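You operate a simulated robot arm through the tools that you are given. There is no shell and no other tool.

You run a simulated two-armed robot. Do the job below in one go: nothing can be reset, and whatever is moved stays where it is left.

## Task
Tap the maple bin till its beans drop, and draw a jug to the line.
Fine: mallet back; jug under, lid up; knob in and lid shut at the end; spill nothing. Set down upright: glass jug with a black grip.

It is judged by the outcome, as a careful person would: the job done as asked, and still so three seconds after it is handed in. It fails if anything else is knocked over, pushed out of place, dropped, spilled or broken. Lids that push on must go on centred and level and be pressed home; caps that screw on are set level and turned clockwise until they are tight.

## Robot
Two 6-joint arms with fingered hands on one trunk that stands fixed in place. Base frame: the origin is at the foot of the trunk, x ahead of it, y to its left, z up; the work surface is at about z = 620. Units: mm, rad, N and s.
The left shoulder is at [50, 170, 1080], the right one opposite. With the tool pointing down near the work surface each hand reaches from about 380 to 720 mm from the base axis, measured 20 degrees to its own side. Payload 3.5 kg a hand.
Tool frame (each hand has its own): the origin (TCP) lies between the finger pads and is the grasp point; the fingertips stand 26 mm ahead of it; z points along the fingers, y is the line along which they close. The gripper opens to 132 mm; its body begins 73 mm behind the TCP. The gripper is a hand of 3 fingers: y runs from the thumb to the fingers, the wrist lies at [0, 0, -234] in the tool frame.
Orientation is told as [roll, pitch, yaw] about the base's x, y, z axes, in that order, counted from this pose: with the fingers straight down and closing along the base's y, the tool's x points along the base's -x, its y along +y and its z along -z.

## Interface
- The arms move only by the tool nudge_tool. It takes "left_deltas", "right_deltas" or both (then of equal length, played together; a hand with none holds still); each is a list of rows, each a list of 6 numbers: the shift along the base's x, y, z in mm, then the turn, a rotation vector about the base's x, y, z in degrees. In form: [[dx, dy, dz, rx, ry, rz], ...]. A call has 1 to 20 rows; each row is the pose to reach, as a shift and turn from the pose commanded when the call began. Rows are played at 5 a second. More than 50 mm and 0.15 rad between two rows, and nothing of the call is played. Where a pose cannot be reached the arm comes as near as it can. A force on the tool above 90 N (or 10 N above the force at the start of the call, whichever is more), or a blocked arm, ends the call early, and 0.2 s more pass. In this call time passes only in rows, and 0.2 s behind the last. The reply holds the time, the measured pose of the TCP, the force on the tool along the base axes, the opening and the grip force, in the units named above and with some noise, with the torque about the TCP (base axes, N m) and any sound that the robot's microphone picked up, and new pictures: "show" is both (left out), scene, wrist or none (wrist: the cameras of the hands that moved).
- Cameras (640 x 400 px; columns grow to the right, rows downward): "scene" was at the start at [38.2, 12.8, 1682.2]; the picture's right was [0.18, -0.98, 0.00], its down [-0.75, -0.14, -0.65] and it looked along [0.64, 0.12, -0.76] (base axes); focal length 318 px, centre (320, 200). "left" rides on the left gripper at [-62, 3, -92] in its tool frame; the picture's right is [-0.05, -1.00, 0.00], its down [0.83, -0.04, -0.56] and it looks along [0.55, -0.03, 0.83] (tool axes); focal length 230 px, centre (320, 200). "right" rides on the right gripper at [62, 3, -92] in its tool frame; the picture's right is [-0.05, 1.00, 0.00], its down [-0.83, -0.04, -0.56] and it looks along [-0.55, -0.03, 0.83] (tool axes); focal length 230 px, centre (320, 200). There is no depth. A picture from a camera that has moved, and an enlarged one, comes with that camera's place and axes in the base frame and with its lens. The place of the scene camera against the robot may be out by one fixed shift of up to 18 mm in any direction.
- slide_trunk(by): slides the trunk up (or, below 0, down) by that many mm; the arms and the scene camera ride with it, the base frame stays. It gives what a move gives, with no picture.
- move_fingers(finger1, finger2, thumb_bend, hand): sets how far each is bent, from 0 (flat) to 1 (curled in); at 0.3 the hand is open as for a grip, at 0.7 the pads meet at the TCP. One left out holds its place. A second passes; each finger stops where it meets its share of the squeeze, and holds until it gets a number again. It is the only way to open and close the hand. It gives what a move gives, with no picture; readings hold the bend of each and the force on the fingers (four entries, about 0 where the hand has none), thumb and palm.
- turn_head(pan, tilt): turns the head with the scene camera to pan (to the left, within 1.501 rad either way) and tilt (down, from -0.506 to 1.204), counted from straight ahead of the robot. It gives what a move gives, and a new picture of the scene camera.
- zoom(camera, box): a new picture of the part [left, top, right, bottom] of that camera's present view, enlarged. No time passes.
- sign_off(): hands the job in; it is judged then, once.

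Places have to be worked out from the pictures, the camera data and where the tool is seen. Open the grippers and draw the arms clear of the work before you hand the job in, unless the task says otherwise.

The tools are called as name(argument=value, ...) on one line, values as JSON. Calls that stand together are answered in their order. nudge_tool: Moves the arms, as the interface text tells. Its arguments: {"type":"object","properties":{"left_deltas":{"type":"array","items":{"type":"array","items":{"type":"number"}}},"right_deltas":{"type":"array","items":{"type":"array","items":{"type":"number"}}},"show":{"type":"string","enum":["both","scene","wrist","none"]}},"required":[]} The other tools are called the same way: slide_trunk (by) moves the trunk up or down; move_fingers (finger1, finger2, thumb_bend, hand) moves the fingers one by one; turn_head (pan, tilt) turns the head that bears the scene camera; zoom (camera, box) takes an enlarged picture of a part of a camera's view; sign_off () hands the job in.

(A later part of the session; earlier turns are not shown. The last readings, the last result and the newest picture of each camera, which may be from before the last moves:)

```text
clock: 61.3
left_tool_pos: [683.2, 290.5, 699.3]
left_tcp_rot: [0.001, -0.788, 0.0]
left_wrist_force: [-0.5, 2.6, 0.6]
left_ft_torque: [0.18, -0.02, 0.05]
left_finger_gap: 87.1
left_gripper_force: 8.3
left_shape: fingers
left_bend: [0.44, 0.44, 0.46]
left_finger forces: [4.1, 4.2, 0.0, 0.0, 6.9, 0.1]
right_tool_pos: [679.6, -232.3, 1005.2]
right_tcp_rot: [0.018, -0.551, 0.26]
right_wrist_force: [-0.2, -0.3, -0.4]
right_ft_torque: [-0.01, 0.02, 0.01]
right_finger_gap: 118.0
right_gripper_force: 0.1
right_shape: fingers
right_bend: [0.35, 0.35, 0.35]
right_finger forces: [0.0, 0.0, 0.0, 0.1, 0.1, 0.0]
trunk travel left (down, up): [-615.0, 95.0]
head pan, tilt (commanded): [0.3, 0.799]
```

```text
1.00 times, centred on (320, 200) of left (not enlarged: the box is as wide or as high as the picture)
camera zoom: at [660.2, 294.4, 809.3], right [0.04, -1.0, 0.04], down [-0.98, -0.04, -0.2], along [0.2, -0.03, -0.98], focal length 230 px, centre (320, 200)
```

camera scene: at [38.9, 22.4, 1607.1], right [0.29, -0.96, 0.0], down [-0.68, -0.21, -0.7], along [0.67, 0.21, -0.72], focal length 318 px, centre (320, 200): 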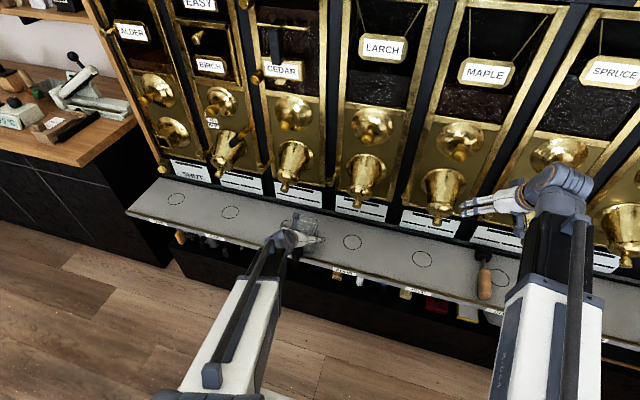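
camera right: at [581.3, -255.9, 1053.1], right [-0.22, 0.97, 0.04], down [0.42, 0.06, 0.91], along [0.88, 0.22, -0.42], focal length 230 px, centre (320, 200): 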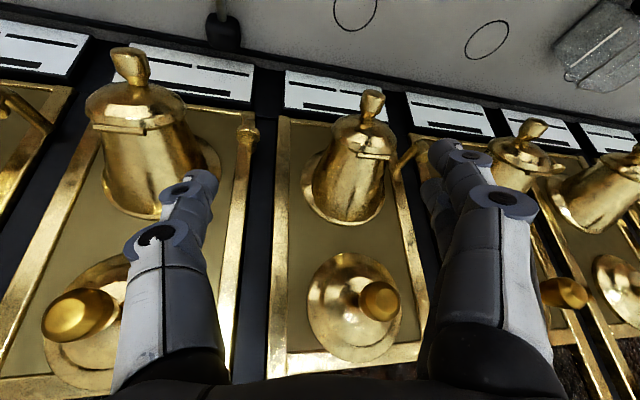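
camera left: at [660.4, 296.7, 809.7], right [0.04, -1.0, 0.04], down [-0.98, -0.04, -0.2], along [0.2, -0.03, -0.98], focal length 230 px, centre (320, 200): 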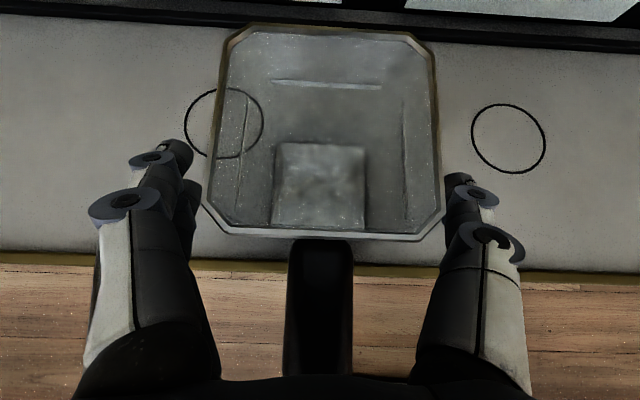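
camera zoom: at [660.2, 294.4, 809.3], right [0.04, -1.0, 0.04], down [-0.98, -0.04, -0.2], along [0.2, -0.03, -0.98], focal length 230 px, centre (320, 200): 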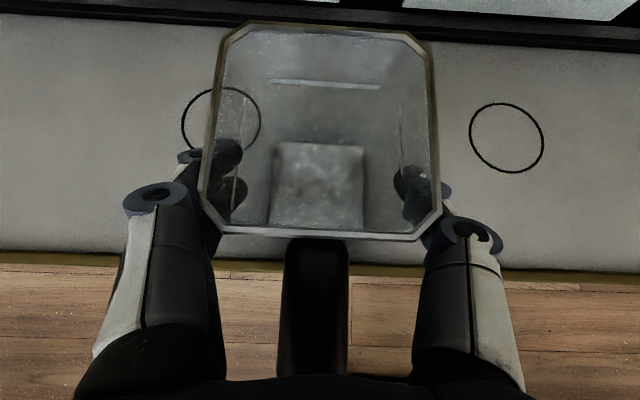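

Even grip at 8 N. Now firming it up.

move_fingers(hand="left", finger1=0.62, finger2=0.62, thumb_bend=0.66)

nudge_tool(left_deltas=[[0, 0, 4, 0, 0, 0], [0, 0, 8, 0, 0, 0], [0, 0, 12, 0, 0, 0]], show="both")

zoom(camera="scene", box=[220, 180, 380, 280])

```text
clock: 62.3
left_tool_pos: [683.4, 290.7, 700.5]
left_tcp_rot: [0.002, -0.79, 0.0]
left_wrist_force: [0.5, -0.9, 0.7]
left_ft_torque: [0.08, -0.03, 0.0]
left_finger_gap: 85.0
left_gripper_force: 28.0
left_shape: fingers
left_bend: [0.44, 0.44, 0.54]
left_finger forces: [14.1, 13.4, 0.1, 0.1, 28.7, 0.1]
right_tool_pos: [678.4, -231.6, 1006.0]
right_tcp_rot: [0.017, -0.551, 0.26]
right_wrist_force: [0.3, 0.6, -0.2]
right_ft_torque: [0.0, -0.01, 0.03]
right_finger_gap: 118.1
right_gripper_force: 0.2
right_shape: fingers
right_bend: [0.35, 0.35, 0.35]
right_finger forces: [0.0, 0.1, 0.0, 0.0, 0.0, 0.0]
trunk travel left (down, up): [-615.0, 95.0]
head pan, tilt (commanded): [0.3, 0.799]
```

```text
clock: 63.1
left_tool_pos: [682.6, 289.1, 711.4]
left_tcp_rot: [0.002, -0.79, 0.001]
left_wrist_force: [0.1, -1.2, -4.1]
left_ft_torque: [-0.02, 0.0, -0.04]
left_finger_gap: 85.2
left_gripper_force: 27.9
left_shape: fingers
left_bend: [0.44, 0.44, 0.54]
left_finger forces: [14.5, 13.7, 0.0, 0.0, 28.3, 0.0]
right_tool_pos: [679.7, -232.0, 1006.9]
right_tcp_rot: [0.017, -0.549, 0.259]
right_wrist_force: [-0.6, -0.3, 0.0]
right_ft_torque: [0.0, 0.0, 0.02]
right_finger_gap: 117.6
right_gripper_force: 0.1
right_shape: fingers
right_bend: [0.35, 0.35, 0.35]
right_finger forces: [0.0, 0.1, 0.0, 0.0, 0.0, 0.1]
trunk travel left (down, up): [-615.0, 95.0]
head pan, tilt (commanded): [0.3, 0.799]
camera scene: at [39.2, 22.6, 1607.0], right [0.3, -0.96, 0.0], down [-0.69, -0.21, -0.7], along [0.67, 0.21, -0.72], focal length 318 px, centre (320, 200)
camera left: at [659.8, 293.9, 820.6], right [0.04, -1.0, 0.04], down [-0.98, -0.04, -0.2], along [0.2, -0.03, -0.98], focal length 230 px, centre (320, 200)
```

scene: 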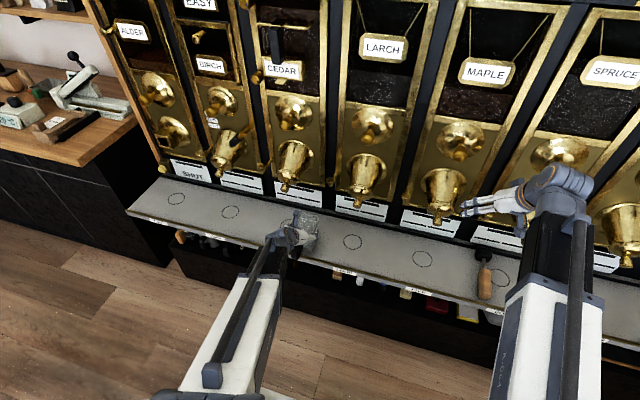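
left: 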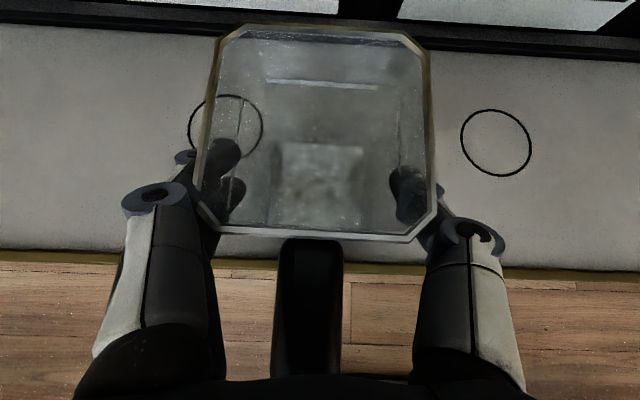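

```text
4.00 times, centred on (300, 230) of scene
camera zoom: at [39.2, 22.6, 1607.0], right [0.3, -0.96, 0.0], down [-0.69, -0.21, -0.7], along [0.67, 0.21, -0.72], focal length 1271 px, centre (400, 80)
```

zoom: 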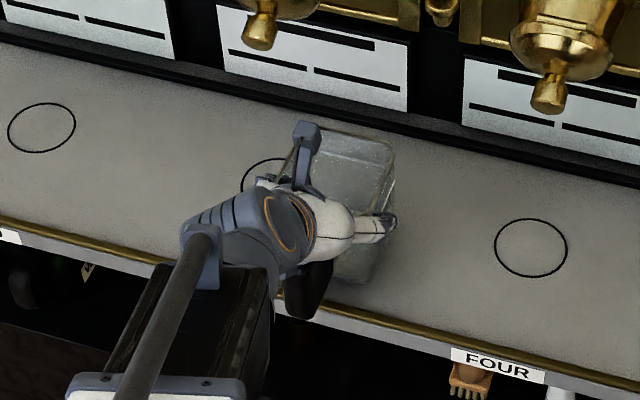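

The jug (≈0.4 kg) lifts cleanly and stays level. I'll carry it 20 mm above the shelf along y to −140 at this x, while the right hand moves aside to the right.

nudge_tool(left_deltas=[[0, -10, 6, 0, 0, 0], [0, -40, 8, 0, 0, 0], [0, -75, 8, 0, 0, 0], [0, -110, 8, 0, 0, 0], [0, -145, 8, 0, 0, 0], [0, -180, 8, 0, 0, 0], [0, -215, 8, 0, 0, 0], [0, -250, 8, 0, 0, 0], [0, -285, 8, 0, 0, 0], [0, -320, 8, 0, 0, 0], [0, -355, 8, 0, 0, 0], [0, -390, 8, 0, 0, 0], [0, -415, 8, 0, 0, 0], [0, -430, 8, 0, 0, 0], [0, -430, 8, 0, 0, 0]], right_deltas=[[-10, -20, 5, 0, 0, 0], [-20, -40, 10, 0, 0, 0], [-30, -60, 15, 0, 0, 0], [-40, -80, 20, 0, 0, 0], [-50, -100, 25, 0, 0, 0], [-60, -120, 30, 0, 0, 0], [-60, -140, 35, 0, 0, 0], [-60, -150, 40, 0, 0, 0], [-60, -150, 40, 0, 0, 0], [-60, -150, 40, 0, 0, 0], [-60, -150, 40, 0, 0, 0], [-60, -150, 40, 0, 0, 0], [-60, -150, 40, 0, 0, 0], [-60, -150, 40, 0, 0, 0], [-60, -150, 40, 0, 0, 0]], show="both")

```text
clock: 66.3
left_tool_pos: [683.7, -141.1, 719.8]
left_tcp_rot: [0.001, -0.79, 0.0]
left_wrist_force: [-0.2, -0.2, -3.1]
left_ft_torque: [-0.01, 0.0, 0.03]
left_finger_gap: 85.4
left_gripper_force: 28.2
left_shape: fingers
left_bend: [0.44, 0.44, 0.54]
left_finger forces: [14.5, 13.6, 0.1, 0.0, 28.0, 0.1]
right_tool_pos: [619.7, -384.2, 1046.6]
right_tcp_rot: [0.018, -0.551, 0.261]
right_wrist_force: [-0.1, -0.1, -0.4]
right_ft_torque: [0.01, 0.05, 0.02]
right_finger_gap: 117.8
right_gripper_force: 0.1
right_shape: fingers
right_bend: [0.35, 0.35, 0.35]
right_finger forces: [0.0, 0.0, 0.0, 0.0, 0.0, 0.0]
trunk travel left (down, up): [-615.0, 95.0]
head pan, tilt (commanded): [0.3, 0.799]
camera scene: at [39.2, 22.3, 1607.0], right [0.3, -0.96, 0.0], down [-0.69, -0.21, -0.7], along [0.67, 0.21, -0.72], focal length 318 px, centre (320, 200)
camera right: at [523.0, -408.2, 1094.0], right [-0.22, 0.97, 0.04], down [0.42, 0.06, 0.91], along [0.88, 0.22, -0.42], focal length 230 px, centre (320, 200)
camera left: at [660.9, -136.8, 828.9], right [0.04, -1.0, 0.04], down [-0.98, -0.04, -0.2], along [0.2, -0.03, -0.98], focal length 230 px, centre (320, 200)
```

scene: 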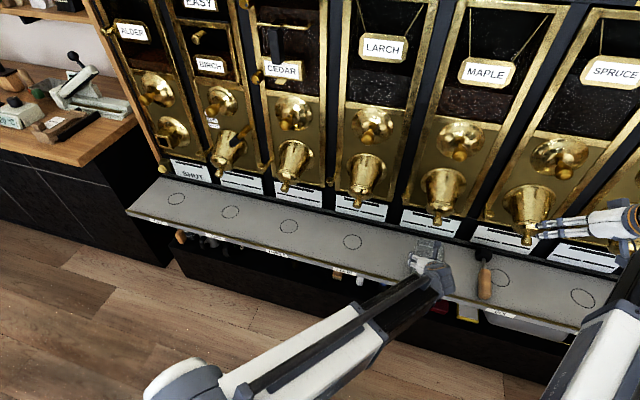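
right: 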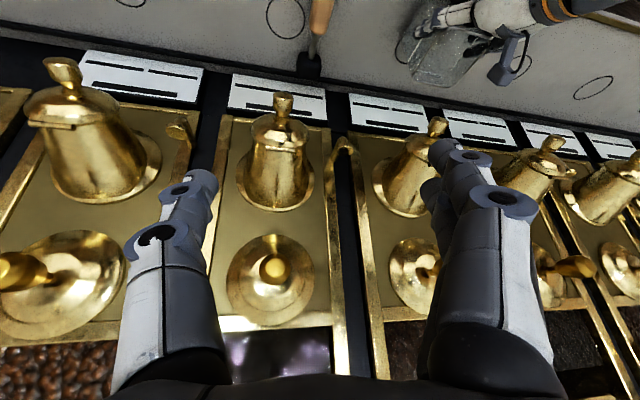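
left: 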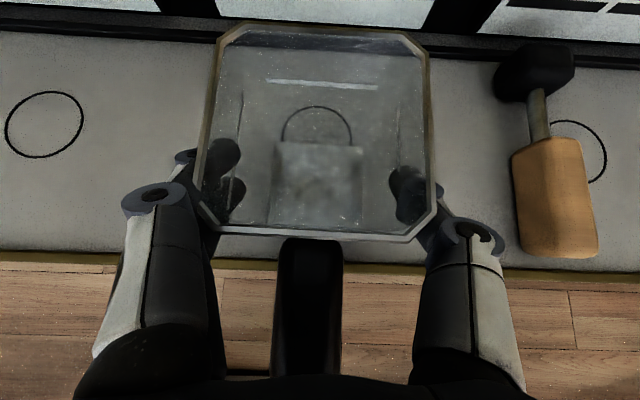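

Through the jug I can see maple's circle at (763, −138); the jug base centre is at (712, −140). I'll lower 10 mm and move 51 mm forward to centre it, keeping the hand camera clear of the lid knob.

nudge_tool(left_deltas=[[0, 1, -10, 0, 0, 0], [17, 1.5, -10, 0, 0, 0], [34, 1.5, -10, 0, 0, 0], [50, 1.5, -10, 0, 0, 0]], show="both")

zoom(camera="scene", box=[380, 160, 540, 300])

zoom(camera="right", box=[340, 0, 540, 200])

```text
clock: 67.3
left_tool_pos: [735.1, -138.6, 707.7]
left_tcp_rot: [0.0, -0.788, 0.0]
left_wrist_force: [-0.5, 0.4, -3.8]
left_ft_torque: [-0.01, 0.01, 0.0]
left_finger_gap: 85.2
left_gripper_force: 28.3
left_shape: fingers
left_bend: [0.44, 0.44, 0.54]
left_finger forces: [14.6, 13.7, 0.1, 0.1, 28.1, 0.0]
right_tool_pos: [621.5, -384.1, 1046.4]
right_tcp_rot: [0.016, -0.549, 0.261]
right_wrist_force: [0.1, 0.2, 0.0]
right_ft_torque: [0.0, 0.0, -0.05]
right_finger_gap: 118.2
right_gripper_force: 0.1
right_shape: fingers
right_bend: [0.35, 0.35, 0.35]
right_finger forces: [0.0, 0.0, 0.1, 0.1, 0.0, 0.0]
trunk travel left (down, up): [-615.0, 95.0]
head pan, tilt (commanded): [0.3, 0.799]
camera scene: at [39.4, 22.3, 1607.0], right [0.3, -0.96, 0.0], down [-0.69, -0.21, -0.7], along [0.67, 0.21, -0.72], focal length 318 px, centre (320, 200)
camera left: at [711.4, -135.1, 817.6], right [0.04, -1.0, 0.04], down [-0.98, -0.04, -0.2], along [0.2, -0.03, -0.98], focal length 230 px, centre (320, 200)
```

scene: 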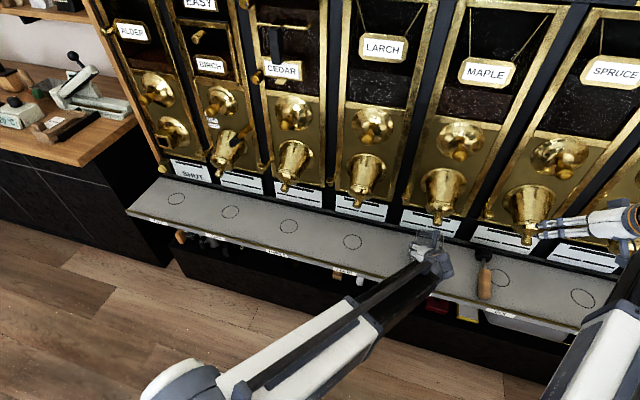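
left: 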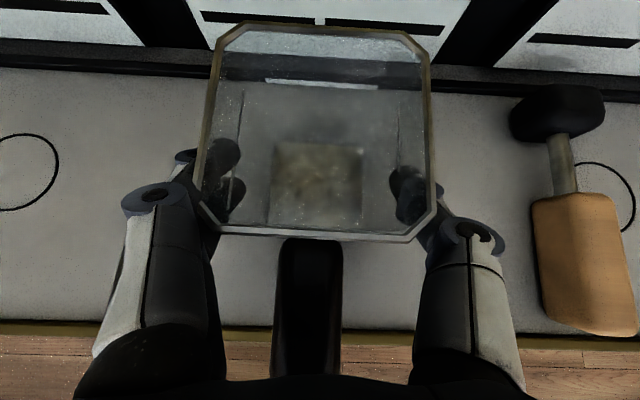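

```text
2.86 times, centred on (460, 230) of scene
camera zoom: at [39.4, 22.3, 1607.0], right [0.3, -0.96, 0.0], down [-0.69, -0.21, -0.7], along [0.67, 0.21, -0.72], focal length 908 px, centre (-80, 114)
```

zoom: 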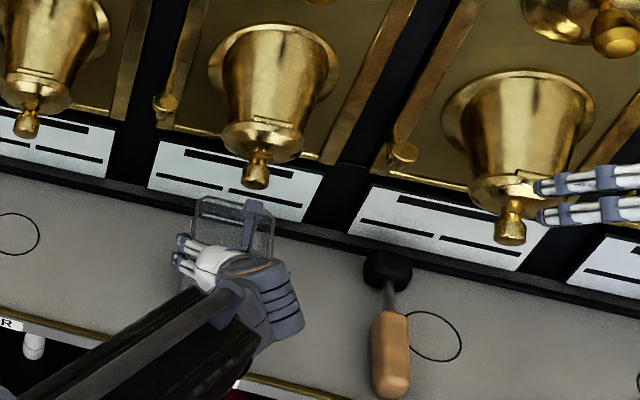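

```text
2.00 times, centred on (440, 100) of right
camera zoom: at [523.1, -408.2, 1093.9], right [-0.22, 0.97, 0.04], down [0.42, 0.06, 0.91], along [0.88, 0.22, -0.42], focal length 460 px, centre (80, 400)
```

zoom: 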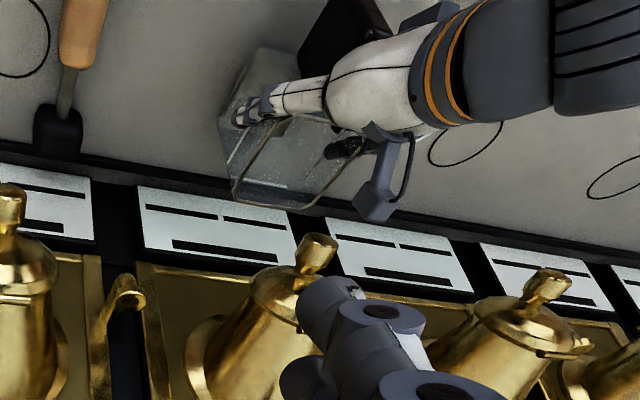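

The jug sits over the circle, bottom ≈8 mm up, with the camera mast clear of the lid knob. Lowering to the shelf.

nudge_tool(left_deltas=[[0, 0, -4, 0, 0, 0], [0, 0, -7, 0, 0, 0], [0, 0, -9, 0, 0, 0]], show="wrist")

```text
clock: 68.1
left_tool_pos: [733.9, -139.5, 700.5]
left_tcp_rot: [0.001, -0.79, 0.0]
left_wrist_force: [-0.6, -0.6, -3.5]
left_ft_torque: [0.0, 0.03, -0.01]
left_finger_gap: 85.4
left_gripper_force: 28.2
left_shape: fingers
left_bend: [0.44, 0.44, 0.54]
left_finger forces: [14.4, 13.7, 0.0, 0.0, 28.1, 0.0]
right_tool_pos: [621.7, -384.4, 1046.5]
right_tcp_rot: [0.017, -0.55, 0.26]
right_wrist_force: [0.0, 0.1, -0.1]
right_ft_torque: [-0.02, 0.03, -0.01]
right_finger_gap: 117.8
right_gripper_force: 0.1
right_shape: fingers
right_bend: [0.35, 0.35, 0.35]
right_finger forces: [0.1, 0.1, 0.0, 0.0, 0.0, 0.0]
trunk travel left (down, up): [-615.0, 95.0]
head pan, tilt (commanded): [0.3, 0.799]
camera left: at [710.5, -135.0, 809.8], right [0.04, -1.0, 0.04], down [-0.98, -0.04, -0.2], along [0.2, -0.03, -0.98], focal length 230 px, centre (320, 200)
```

left: 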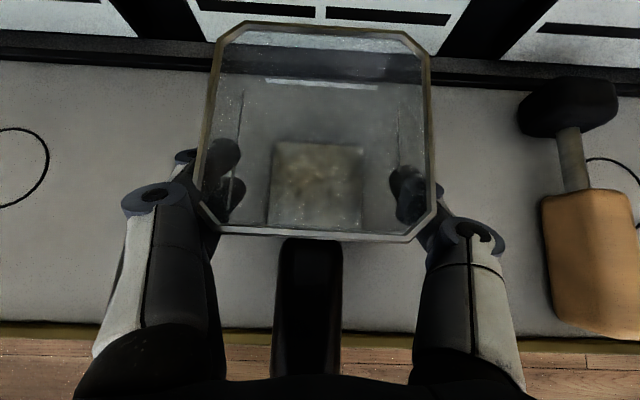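

Not quite down yet (still bearing its weight). Easing 1–3 mm more.

nudge_tool(left_deltas=[[0, 0, -1.5, 0, 0, 0], [0, 0, -2.5, 0, 0, 0]], show="none")

```text
clock: 68.7
left_tool_pos: [733.9, -139.8, 699.1]
left_tcp_rot: [0.002, -0.79, -0.002]
left_wrist_force: [-0.3, -0.7, 5.5]
left_ft_torque: [0.33, -0.06, 0.01]
left_finger_gap: 85.5
left_gripper_force: 27.6
left_shape: fingers
left_bend: [0.44, 0.44, 0.54]
left_finger forces: [14.4, 13.5, 0.0, 0.1, 28.2, 0.0]
right_tool_pos: [621.2, -384.2, 1047.2]
right_tcp_rot: [0.02, -0.551, 0.261]
right_wrist_force: [0.0, 0.0, -0.5]
right_ft_torque: [0.04, 0.0, 0.05]
right_finger_gap: 117.8
right_gripper_force: 0.0
right_shape: fingers
right_bend: [0.35, 0.35, 0.35]
right_finger forces: [0.1, 0.0, 0.0, 0.1, 0.0, 0.0]
trunk travel left (down, up): [-615.0, 95.0]
head pan, tilt (commanded): [0.3, 0.799]
```

The jug is on the shelf (+5.5 N). Releasing evenly in stages.

move_fingers(hand="left", finger1=0.42, finger2=0.42, thumb_bend=0.42)

move_fingers(hand="left", finger1=0.3, finger2=0.3, thumb_bend=0.3)

zoom(camera="left", box=[0, 0, 640, 400])

```text
clock: 69.7
left_tool_pos: [733.1, -139.0, 698.5]
left_tcp_rot: [0.001, -0.79, 0.0]
left_wrist_force: [-0.2, 1.5, 0.4]
left_ft_torque: [-0.02, 0.05, -0.02]
left_finger_gap: 95.8
left_gripper_force: 1.0
left_shape: fingers
left_bend: [0.42, 0.42, 0.42]
left_finger forces: [1.6, 0.4, 0.1, 0.1, 0.1, 0.0]
right_tool_pos: [620.0, -384.0, 1047.4]
right_tcp_rot: [0.017, -0.552, 0.26]
right_wrist_force: [0.4, 0.1, -0.4]
right_ft_torque: [-0.02, -0.02, -0.02]
right_finger_gap: 117.8
right_gripper_force: 0.0
right_shape: fingers
right_bend: [0.35, 0.35, 0.35]
right_finger forces: [0.1, 0.0, 0.0, 0.1, 0.1, 0.0]
trunk travel left (down, up): [-615.0, 95.0]
head pan, tilt (commanded): [0.3, 0.799]
```

```text
clock: 70.7
left_tool_pos: [733.0, -139.2, 698.1]
left_tcp_rot: [0.001, -0.789, 0.0]
left_wrist_force: [0.6, -0.2, -0.1]
left_ft_torque: [0.02, 0.01, 0.01]
left_finger_gap: 133.9
left_gripper_force: 0.0
left_shape: fingers
left_bend: [0.3, 0.3, 0.3]
left_finger forces: [0.0, 0.1, 0.1, 0.1, 0.1, 0.0]
right_tool_pos: [620.1, -384.4, 1048.2]
right_tcp_rot: [0.016, -0.55, 0.261]
right_wrist_force: [-0.2, 0.5, -0.6]
right_ft_torque: [-0.02, 0.0, 0.02]
right_finger_gap: 117.8
right_gripper_force: 0.1
right_shape: fingers
right_bend: [0.35, 0.35, 0.35]
right_finger forces: [0.0, 0.1, 0.0, 0.0, 0.1, 0.0]
trunk travel left (down, up): [-615.0, 95.0]
head pan, tilt (commanded): [0.3, 0.799]
```

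```text
1.00 times, centred on (320, 200) of left (not enlarged: the box is as wide or as high as the picture)
camera zoom: at [710.3, -135.1, 807.7], right [0.04, -1.0, 0.04], down [-0.98, -0.04, -0.2], along [0.2, -0.03, -0.98], focal length 230 px, centre (320, 200)
```

zoom: 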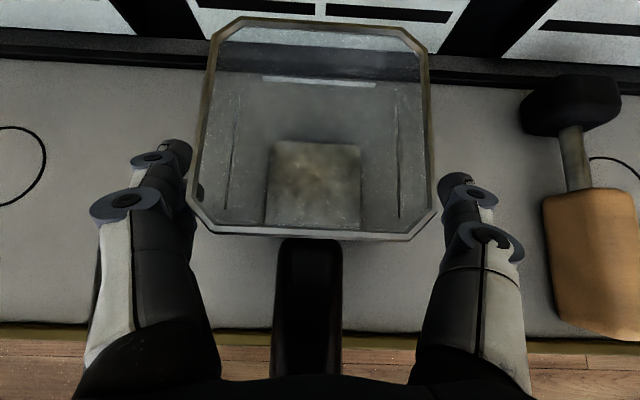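

The jug stands on maple's circle, released. I'll withdraw the left hand back and up along its approach, then off to the left.

nudge_tool(left_deltas=[[-16, 0, 16, 0, 0, 0], [-34, 0, 34, 0, 0, 0], [-54, 0, 54, 0, 0, 0], [-76, 0, 76, 0, 0, 0], [-100, 20, 95, 0, 0, 0], [-120, 60, 120, 0, 0, 0], [-130, 100, 150, 0, 0, 0], [-130, 140, 180, 0, 0, 0], [-130, 180, 210, 0, 0, 0], [-130, 220, 230, 0, 0, 0]], show="both")

turn_head(pan=-0.1, tilt=0.7)

zoom(camera="scene", box=[260, 180, 460, 340])

```text
refused: row 6 steps farther than a row can; nothing moved
```

```text
clock: 71.5
left_tool_pos: [733.3, -138.1, 698.7]
left_tcp_rot: [0.001, -0.789, 0.0]
left_wrist_force: [0.3, -0.3, 0.9]
left_ft_torque: [0.02, 0.0, 0.01]
left_finger_gap: 134.0
left_gripper_force: 0.1
left_shape: fingers
left_bend: [0.3, 0.3, 0.3]
left_finger forces: [0.1, 0.0, 0.0, 0.0, 0.1, 0.0]
right_tool_pos: [620.4, -383.8, 1047.1]
right_tcp_rot: [0.019, -0.551, 0.26]
right_wrist_force: [-0.8, 0.1, -0.1]
right_ft_torque: [-0.01, -0.01, 0.01]
right_finger_gap: 118.1
right_gripper_force: 0.1
right_shape: fingers
right_bend: [0.35, 0.35, 0.35]
right_finger forces: [0.1, 0.0, 0.1, 0.0, 0.1, 0.0]
trunk travel left (down, up): [-615.0, 95.0]
head pan, tilt (commanded): [-0.099, 0.7]
camera scene: at [46.3, -9.8, 1615.2], right [-0.1, -1.0, 0.0], down [-0.64, 0.06, -0.76], along [0.76, -0.08, -0.64], focal length 318 px, centre (320, 200)
```

scene: 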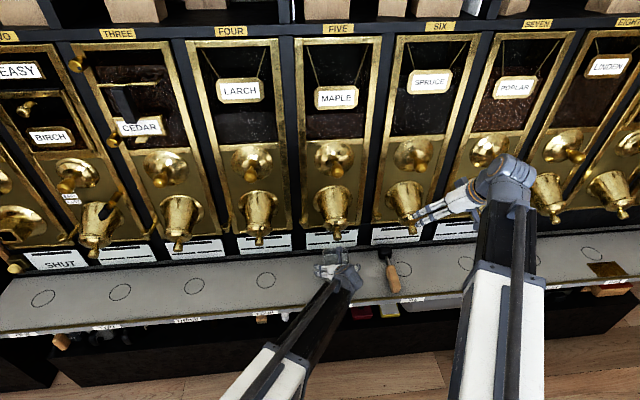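

```text
2.50 times, centred on (360, 260) of scene
camera zoom: at [46.3, -9.8, 1615.2], right [-0.1, -1.0, 0.0], down [-0.64, 0.06, -0.76], along [0.76, -0.08, -0.64], focal length 794 px, centre (220, 50)
```

zoom: 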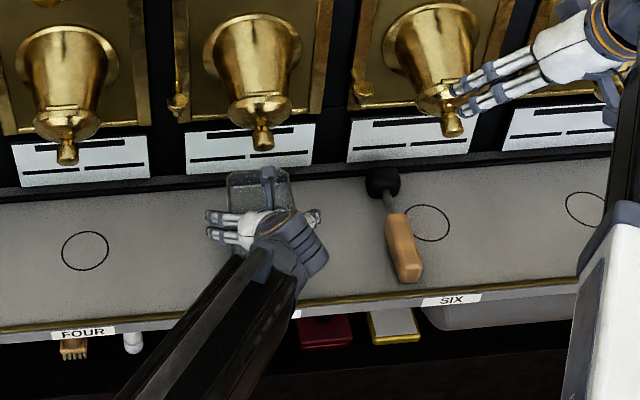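

The retreat had one step slightly too long; repeating it with smaller steps.

nudge_tool(left_deltas=[[-16, 0, 16, 0, 0, 0], [-34, 0, 34, 0, 0, 0], [-54, 0, 54, 0, 0, 0], [-76, 0, 76, 0, 0, 0], [-98, 15, 92, 0, 0, 0], [-115, 45, 112, 0, 0, 0], [-125, 80, 135, 0, 0, 0], [-130, 115, 160, 0, 0, 0], [-130, 150, 185, 0, 0, 0], [-130, 185, 210, 0, 0, 0], [-130, 220, 230, 0, 0, 0]], show="both")

zoom(camera="scene", box=[260, 180, 460, 340])

```text
clock: 73.9
left_tool_pos: [627.5, 77.5, 927.4]
left_tcp_rot: [0.003, -0.787, -0.001]
left_wrist_force: [-0.1, -0.7, 1.1]
left_ft_torque: [-0.01, 0.02, 0.0]
left_finger_gap: 133.8
left_gripper_force: 0.1
left_shape: fingers
left_bend: [0.3, 0.3, 0.3]
left_finger forces: [0.0, 0.1, 0.0, 0.0, 0.1, 0.1]
left hand out of reach, approached as far as the arm can: row 10, 11
right_tool_pos: [620.4, -383.6, 1046.6]
right_tcp_rot: [0.017, -0.551, 0.26]
right_wrist_force: [-0.4, 0.2, 1.0]
right_ft_torque: [-0.01, 0.01, 0.01]
right_finger_gap: 118.0
right_gripper_force: 0.1
right_shape: fingers
right_bend: [0.35, 0.35, 0.35]
right_finger forces: [0.0, 0.0, 0.0, 0.0, 0.1, 0.0]
trunk travel left (down, up): [-615.0, 95.0]
head pan, tilt (commanded): [-0.099, 0.7]
camera scene: at [46.2, -9.7, 1615.2], right [-0.1, -0.99, 0.0], down [-0.64, 0.06, -0.76], along [0.76, -0.08, -0.64], focal length 318 px, centre (320, 200)
camera left: at [604.3, 81.2, 1036.2], right [0.04, -1.0, 0.03], down [-0.98, -0.04, -0.2], along [0.2, -0.03, -0.98], focal length 230 px, centre (320, 200)
```

scene: 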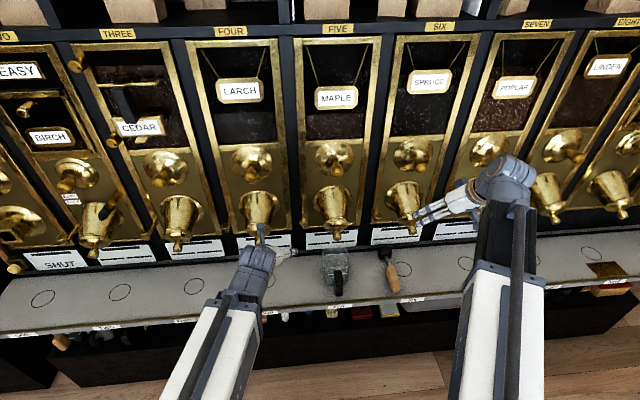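
left: 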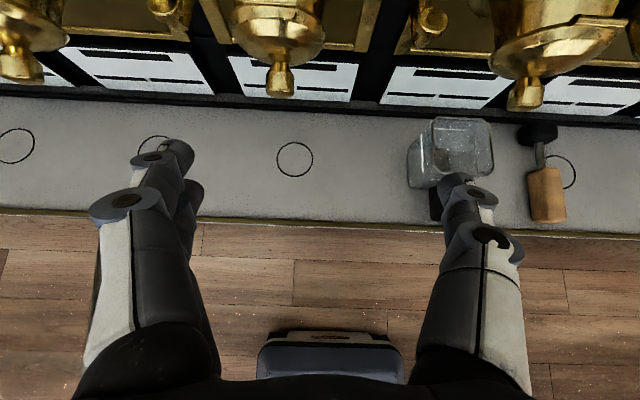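

```text
2.50 times, centred on (360, 260) of scene
camera zoom: at [46.2, -9.7, 1615.2], right [-0.1, -0.99, 0.0], down [-0.64, 0.06, -0.76], along [0.76, -0.08, -0.64], focal length 794 px, centre (220, 50)
```

zoom: 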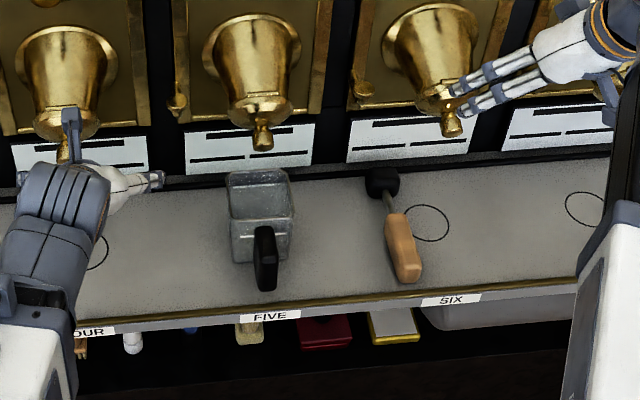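

The jug stands centred below maple's spout. Now the right hand goes to a standoff in front of the lid knob, pitch −55°, straight ahead.

nudge_tool(right_deltas=[[0, 32, -20, 0.5, -3.9, -2.5], [0, 64, -40, 1.0, -7.8, -4.9], [0, 96, -62, 1.5, -11.7, -7.4], [10, 128, -85, 2.0, -15.6, -9.9], [20, 160, -108, 2.6, -19.5, -12.3], [35, 192, -132, 3.08, -23.4, -14.8], [55, 220, -152, 3.08, -23.4, -14.8], [75, 243, -170, 3.08, -23.4, -14.8]], show="both")

```text
clock: 75.7
left_tool_pos: [628.7, 76.8, 927.1]
left_tcp_rot: [0.001, -0.788, 0.0]
left_wrist_force: [0.1, 1.3, 0.2]
left_ft_torque: [-0.03, -0.01, -0.03]
left_finger_gap: 134.1
left_gripper_force: 0.1
left_shape: fingers
left_bend: [0.3, 0.3, 0.3]
left_finger forces: [0.0, 0.0, 0.0, 0.0, 0.0, 0.1]
right_tool_pos: [696.0, -139.4, 878.7]
right_tcp_rot: [0.019, -0.962, -0.003]
right_wrist_force: [0.4, -0.9, 0.0]
right_ft_torque: [0.01, 0.04, 0.03]
right_finger_gap: 117.8
right_gripper_force: 0.0
right_shape: fingers
right_bend: [0.35, 0.35, 0.35]
right_finger forces: [0.0, 0.0, 0.0, 0.1, 0.0, 0.1]
right hand out of reach, approached as far as the arm can: row 5
trunk travel left (down, up): [-615.0, 95.0]
head pan, tilt (commanded): [-0.099, 0.7]
camera scene: at [46.5, -9.8, 1615.3], right [-0.1, -0.99, 0.0], down [-0.64, 0.06, -0.76], along [0.76, -0.08, -0.64], focal length 318 px, centre (320, 200)
camera right: at [586.0, -137.4, 880.5], right [0.02, 1.0, 0.05], down [0.02, -0.05, 1.0], along [1.0, -0.02, -0.02], focal length 230 px, centre (320, 200)
```

scene: 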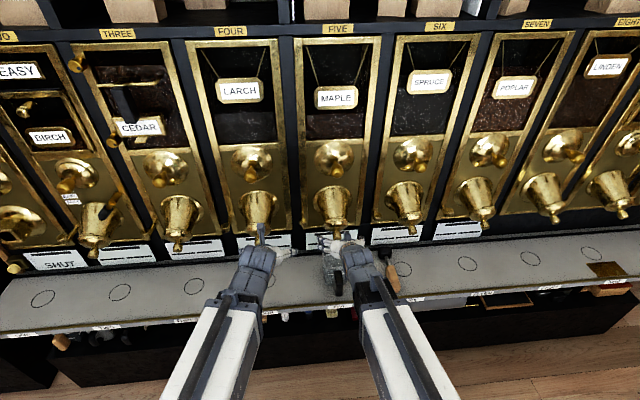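
right: 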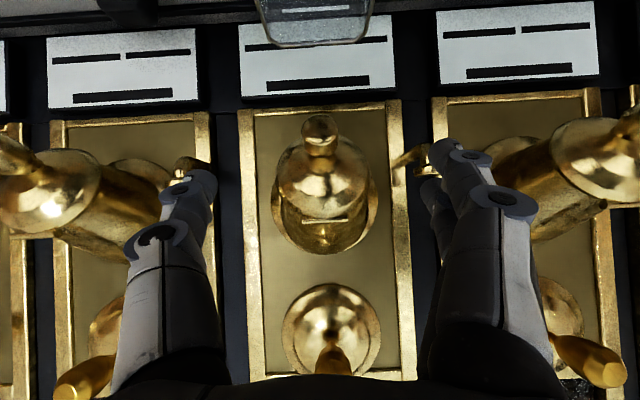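

The level view confirms the knob tip at (757, −138, 823). I'll open wide and move in along the tool axis to put the pads either side of the lid knob.

move_fingers(hand="right", finger1=0.3, finger2=0.3, thumb_bend=0.3)

nudge_tool(right_deltas=[[20, 0.5, -15, 0, 0, 0], [40, 1, -30, 0, 0, 0], [55, 1, -43, 0, 0, 0], [64, 1, -52, 0, 0, 0]], show="both")

zoom(camera="scene", box=[280, 180, 400, 270])

```text
clock: 76.7
left_tool_pos: [628.1, 76.8, 925.9]
left_tcp_rot: [0.003, -0.787, 0.0]
left_wrist_force: [0.1, -0.8, 0.3]
left_ft_torque: [0.0, 0.01, 0.01]
left_finger_gap: 134.1
left_gripper_force: 0.2
left_shape: fingers
left_bend: [0.3, 0.3, 0.3]
left_finger forces: [0.0, 0.0, 0.1, 0.0, 0.0, 0.0]
right_tool_pos: [696.2, -139.5, 877.3]
right_tcp_rot: [0.02, -0.961, -0.003]
right_wrist_force: [-0.6, -0.3, 0.4]
right_ft_torque: [0.01, -0.03, 0.0]
right_finger_gap: 134.1
right_gripper_force: 0.0
right_shape: fingers
right_bend: [0.3, 0.3, 0.3]
right_finger forces: [0.0, 0.0, 0.0, 0.0, 0.0, 0.0]
trunk travel left (down, up): [-615.0, 95.0]
head pan, tilt (commanded): [-0.099, 0.7]
```

```text
clock: 77.7
left_tool_pos: [628.8, 76.4, 926.7]
left_tcp_rot: [0.004, -0.786, 0.0]
left_wrist_force: [-0.3, -0.7, -0.6]
left_ft_torque: [0.01, 0.0, -0.01]
left_finger_gap: 134.1
left_gripper_force: 0.2
left_shape: fingers
left_bend: [0.3, 0.3, 0.3]
left_finger forces: [0.0, 0.0, 0.0, 0.1, 0.1, 0.0]
right_tool_pos: [761.1, -137.6, 825.0]
right_tcp_rot: [0.018, -0.961, -0.005]
right_wrist_force: [0.6, -0.3, 0.4]
right_ft_torque: [-0.01, 0.02, 0.01]
right_finger_gap: 134.1
right_gripper_force: 0.0
right_shape: fingers
right_bend: [0.3, 0.3, 0.3]
right_finger forces: [0.0, 0.0, 0.1, 0.0, 0.0, 0.0]
trunk travel left (down, up): [-615.0, 95.0]
head pan, tilt (commanded): [-0.099, 0.7]
camera scene: at [46.4, -9.9, 1615.3], right [-0.1, -1.0, 0.0], down [-0.64, 0.06, -0.76], along [0.76, -0.08, -0.64], focal length 318 px, centre (320, 200)
camera right: at [649.2, -135.5, 827.3], right [0.02, 1.0, 0.05], down [0.02, -0.05, 1.0], along [1.0, -0.02, -0.02], focal length 230 px, centre (320, 200)
```

scene: 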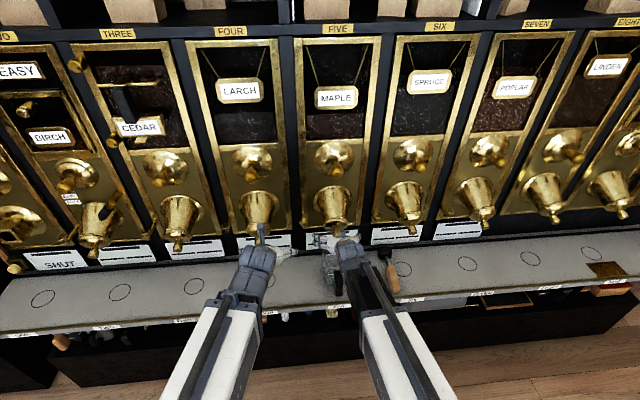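
right: 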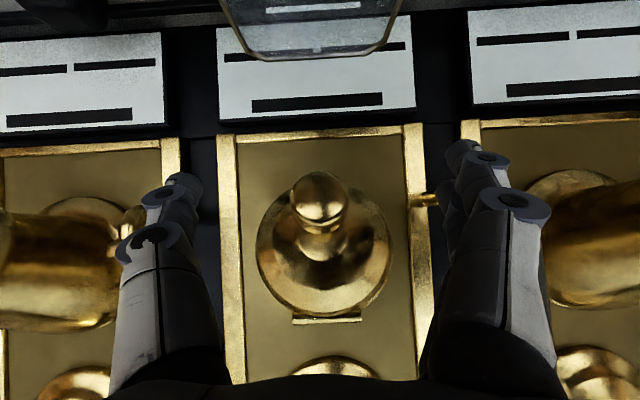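

```text
4.44 times, centred on (340, 225) of scene
camera zoom: at [46.4, -9.9, 1615.3], right [-0.1, -1.0, 0.0], down [-0.64, 0.06, -0.76], along [0.76, -0.08, -0.64], focal length 1412 px, centre (231, 89)
```

zoom: 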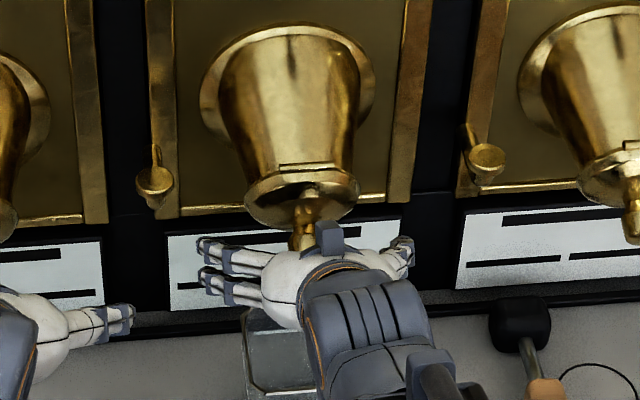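

The knob tip is right at the TCP. Closing gently: first near contact, then a light squeeze.

move_fingers(hand="right", finger1=0.57, finger2=0.57, thumb_bend=0.57)

move_fingers(hand="right", finger1=0.72, finger2=0.72, thumb_bend=0.72)

zoom(camera="right", box=[0, 0, 640, 400])

```text
clock: 78.7
left_tool_pos: [627.8, 76.4, 926.9]
left_tcp_rot: [0.003, -0.786, 0.0]
left_wrist_force: [0.1, 0.3, -0.6]
left_ft_torque: [0.02, 0.0, -0.01]
left_finger_gap: 134.3
left_gripper_force: 0.1
left_shape: fingers
left_bend: [0.3, 0.3, 0.3]
left_finger forces: [0.0, 0.0, 0.0, 0.0, 0.1, 0.0]
right_tool_pos: [759.0, -138.0, 825.8]
right_tcp_rot: [0.019, -0.961, -0.003]
right_wrist_force: [0.7, -0.7, 0.1]
right_ft_torque: [-0.03, 0.0, 0.02]
right_finger_gap: 48.2
right_gripper_force: 0.0
right_shape: fingers
right_bend: [0.56, 0.56, 0.56]
right_finger forces: [0.0, 0.0, 0.0, 0.1, 0.0, 0.0]
trunk travel left (down, up): [-615.0, 95.0]
head pan, tilt (commanded): [-0.099, 0.7]
```

```text
clock: 79.7
left_tool_pos: [628.0, 76.3, 926.4]
left_tcp_rot: [0.005, -0.787, 0.0]
left_wrist_force: [1.0, 0.2, 0.9]
left_ft_torque: [-0.04, 0.01, -0.01]
left_finger_gap: 133.9
left_gripper_force: 0.1
left_shape: fingers
left_bend: [0.3, 0.3, 0.3]
left_finger forces: [0.0, 0.0, 0.1, 0.0, 0.0, 0.1]
right_tool_pos: [759.3, -138.4, 824.3]
right_tcp_rot: [0.019, -0.96, -0.003]
right_wrist_force: [-1.3, -1.5, -5.0]
right_ft_torque: [-0.05, 0.05, 0.02]
right_finger_gap: 9.6
right_gripper_force: 8.2
right_shape: fingers
right_bend: [0.71, 0.67, 0.68]
right_finger forces: [1.3, 6.7, 0.0, 0.0, 8.4, 0.1]
trunk travel left (down, up): [-615.0, 95.0]
head pan, tilt (commanded): [-0.099, 0.7]
```

```text
1.00 times, centred on (320, 200) of right (not enlarged: the box is as wide or as high as the picture)
camera zoom: at [649.0, -135.6, 827.1], right [0.02, 1.0, 0.05], down [0.02, -0.05, 1.0], along [1.0, -0.02, -0.02], focal length 230 px, centre (320, 200)
```

zoom: 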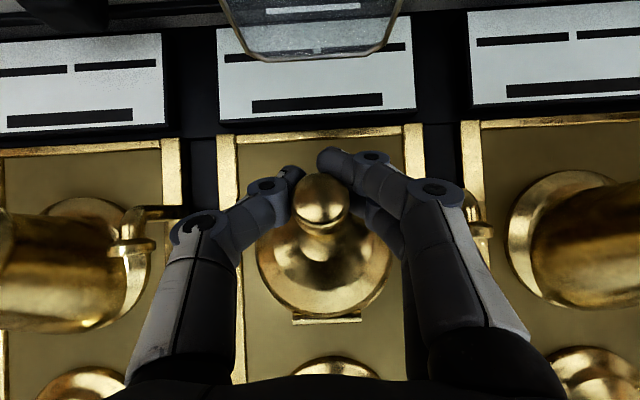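

The pads have closed behind the knob's flared head (finger2 and thumb bearing 7–8 N). I'll start swinging the lid up along its hinge arc, ~30° first, and check.

nudge_tool(right_deltas=[[-9, 0, 3, 0, 0, 0], [-17, 0, 6.5, 0, 0, 0], [-25, 0, 12, 0, 0, 0], [-32, 0, 17, 0, 0, 0]], show="both")

zoom(camera="scene", box=[280, 160, 400, 250])

```text
clock: 80.7
left_tool_pos: [627.9, 76.6, 926.1]
left_tcp_rot: [0.003, -0.788, 0.0]
left_wrist_force: [0.4, 1.4, 0.5]
left_ft_torque: [0.0, 0.02, 0.02]
left_finger_gap: 134.4
left_gripper_force: 0.0
left_shape: fingers
left_bend: [0.3, 0.3, 0.3]
left_finger forces: [0.0, 0.0, 0.0, 0.0, 0.1, 0.1]
right_tool_pos: [726.6, -138.5, 840.0]
right_tcp_rot: [0.02, -0.957, -0.004]
right_wrist_force: [-11.5, 0.6, -15.8]
right_ft_torque: [-0.09, 0.43, 0.03]
right_finger_gap: 6.3
right_gripper_force: 11.4
right_shape: fingers
right_bend: [0.72, 0.66, 0.69]
right_finger forces: [0.0, 11.0, 0.0, 0.0, 11.2, 0.1]
trunk travel left (down, up): [-615.0, 95.0]
head pan, tilt (commanded): [-0.099, 0.7]
camera scene: at [46.8, -10.1, 1615.1], right [-0.1, -1.0, 0.0], down [-0.64, 0.06, -0.76], along [0.76, -0.08, -0.64], focal length 318 px, centre (320, 200)
camera right: at [615.7, -136.8, 843.3], right [0.02, 1.0, 0.05], down [0.02, -0.05, 1.0], along [1.0, -0.02, -0.03], focal length 230 px, centre (320, 200)
```

scene: 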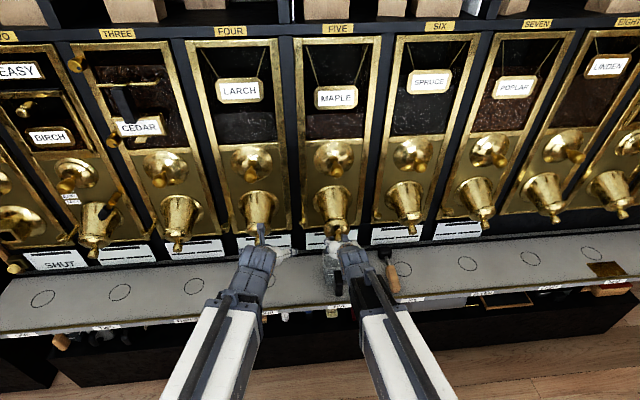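
right: 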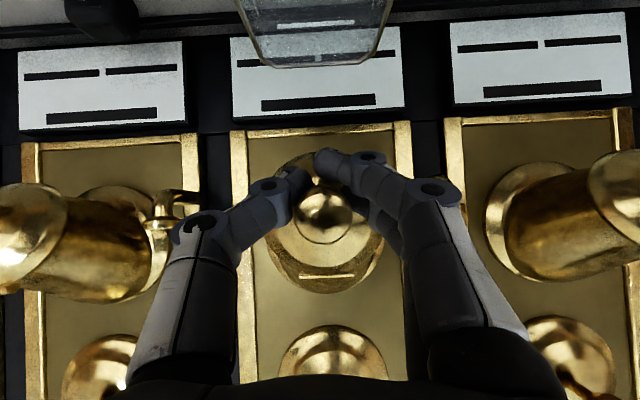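

```text
4.44 times, centred on (340, 205) of scene
camera zoom: at [46.8, -10.1, 1615.1], right [-0.1, -1.0, 0.0], down [-0.64, 0.06, -0.76], along [0.76, -0.08, -0.64], focal length 1412 px, centre (231, 178)
```

zoom: 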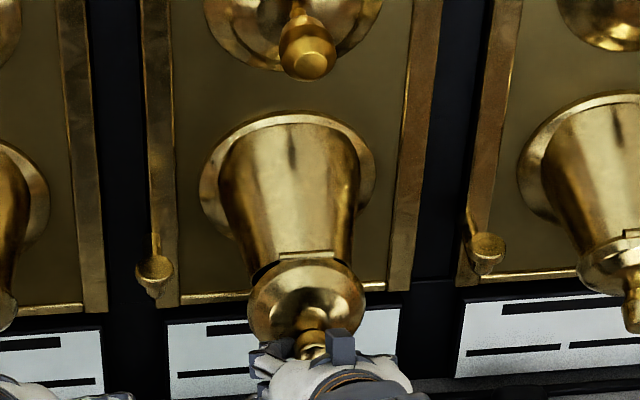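

The lid is lifting (≈30°). The residual force is radial, telling me the contact is nearer the fingertips, so I'll follow a slightly wider arc up to about horizontal.

nudge_tool(right_deltas=[[-10, 0, 2.5, 0, 0, 0], [-17, 0, 10, 0, 0, 0], [-24, 0, 18.5, 0, 0, 0], [-30, 0, 28, 0, 0, 0], [-34, 0, 37.5, 0, 0, 0], [-37.5, 0, 48, 0, 0, 0], [-39, 0, 58.5, 0, 0, 0]], show="both")

zoom(camera="scene", box=[280, 160, 400, 250])

```text
clock: 82.3
left_tool_pos: [628.0, 77.2, 926.9]
left_tcp_rot: [0.001, -0.787, -0.001]
left_wrist_force: [0.5, 0.3, 0.3]
left_ft_torque: [0.01, -0.01, 0.01]
left_finger_gap: 134.0
left_gripper_force: 0.0
left_shape: fingers
left_bend: [0.3, 0.3, 0.3]
left_finger forces: [0.0, 0.0, 0.0, 0.1, 0.0, 0.1]
right_tool_pos: [686.7, -138.6, 900.3]
right_tcp_rot: [0.017, -0.96, -0.003]
right_wrist_force: [-0.4, 4.8, -0.3]
right_ft_torque: [-0.01, 0.0, 0.19]
right_finger_gap: 1.0
right_gripper_force: 2.1
right_shape: fingers
right_bend: [0.72, 0.7, 0.72]
right_finger forces: [0.1, 4.5, 0.0, 0.1, 0.0, 0.0]
trunk travel left (down, up): [-615.0, 95.0]
head pan, tilt (commanded): [-0.099, 0.7]
camera scene: at [46.3, -9.4, 1615.3], right [-0.1, -1.0, 0.0], down [-0.64, 0.06, -0.76], along [0.76, -0.08, -0.64], focal length 318 px, centre (320, 200)
camera right: at [576.9, -137.1, 903.1], right [0.02, 1.0, 0.05], down [0.02, -0.05, 1.0], along [1.0, -0.02, -0.02], focal length 230 px, centre (320, 200)
```

scene: 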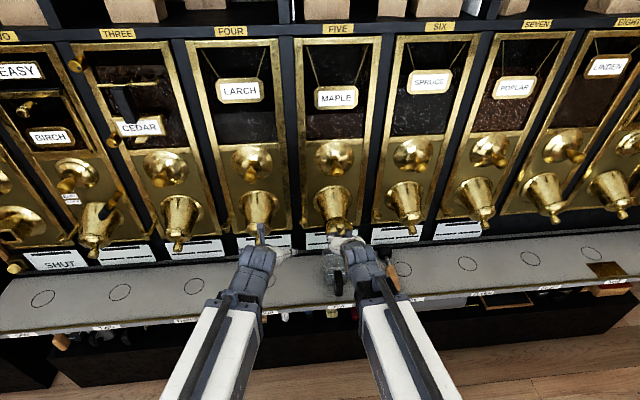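
right: 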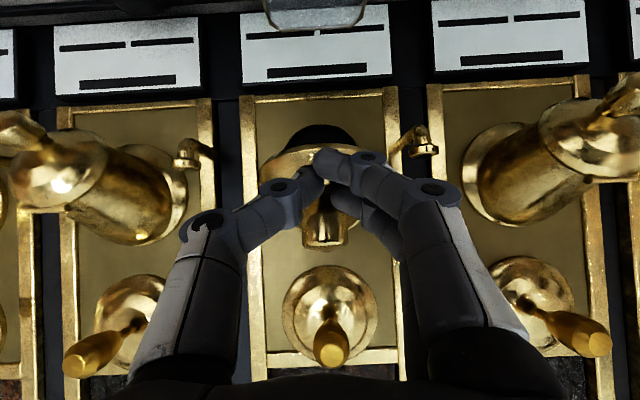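

```text
4.44 times, centred on (340, 205) of scene
camera zoom: at [46.3, -9.4, 1615.3], right [-0.1, -1.0, 0.0], down [-0.64, 0.06, -0.76], along [0.76, -0.08, -0.64], focal length 1412 px, centre (231, 178)
```

zoom: 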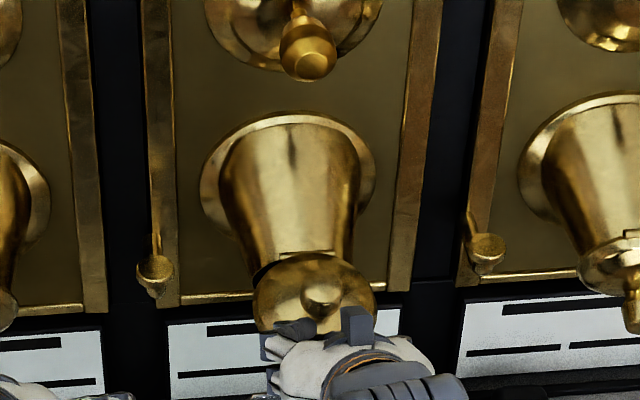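

The lid has swung up; the knob seems to have slipped above the fingers and the load is nearly nil. Zooming in to see how the lid is standing.

zoom(camera="right", box=[220, 90, 420, 270])

zoom(camera="scene", box=[300, 190, 380, 250])

zoom(camera="left", box=[400, 0, 640, 200])

```text
2.22 times, centred on (320, 180) of right
camera zoom: at [576.9, -137.1, 903.1], right [0.02, 1.0, 0.05], down [0.02, -0.05, 1.0], along [1.0, -0.02, -0.02], focal length 511 px, centre (320, 244)
```

zoom: 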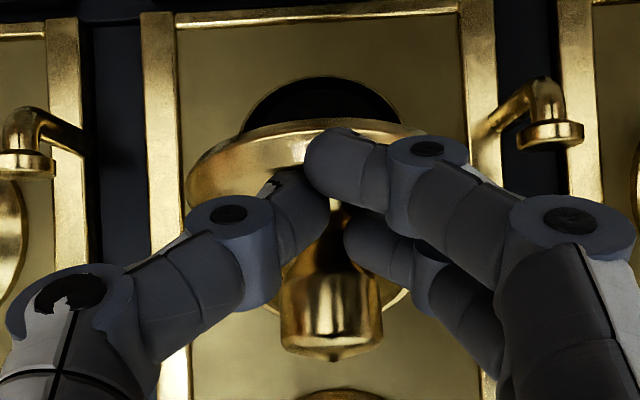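

```text
6.67 times, centred on (340, 220) of scene
camera zoom: at [46.3, -9.4, 1615.3], right [-0.1, -1.0, 0.0], down [-0.64, 0.06, -0.76], along [0.76, -0.08, -0.64], focal length 2118 px, centre (187, 67)
```

zoom: 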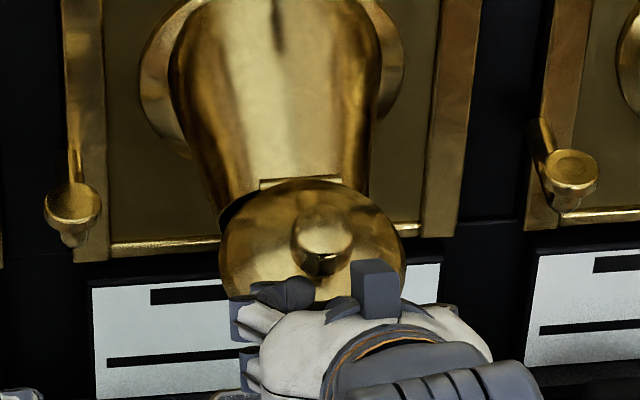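

```text
2.00 times, centred on (520, 100) of left
camera zoom: at [604.3, 81.2, 1035.8], right [0.04, -1.0, 0.04], down [-0.98, -0.04, -0.2], along [0.2, -0.03, -0.98], focal length 460 px, centre (-80, 400)
```

zoom: 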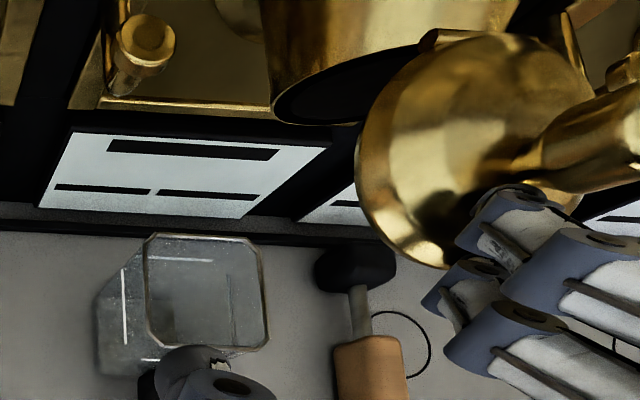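

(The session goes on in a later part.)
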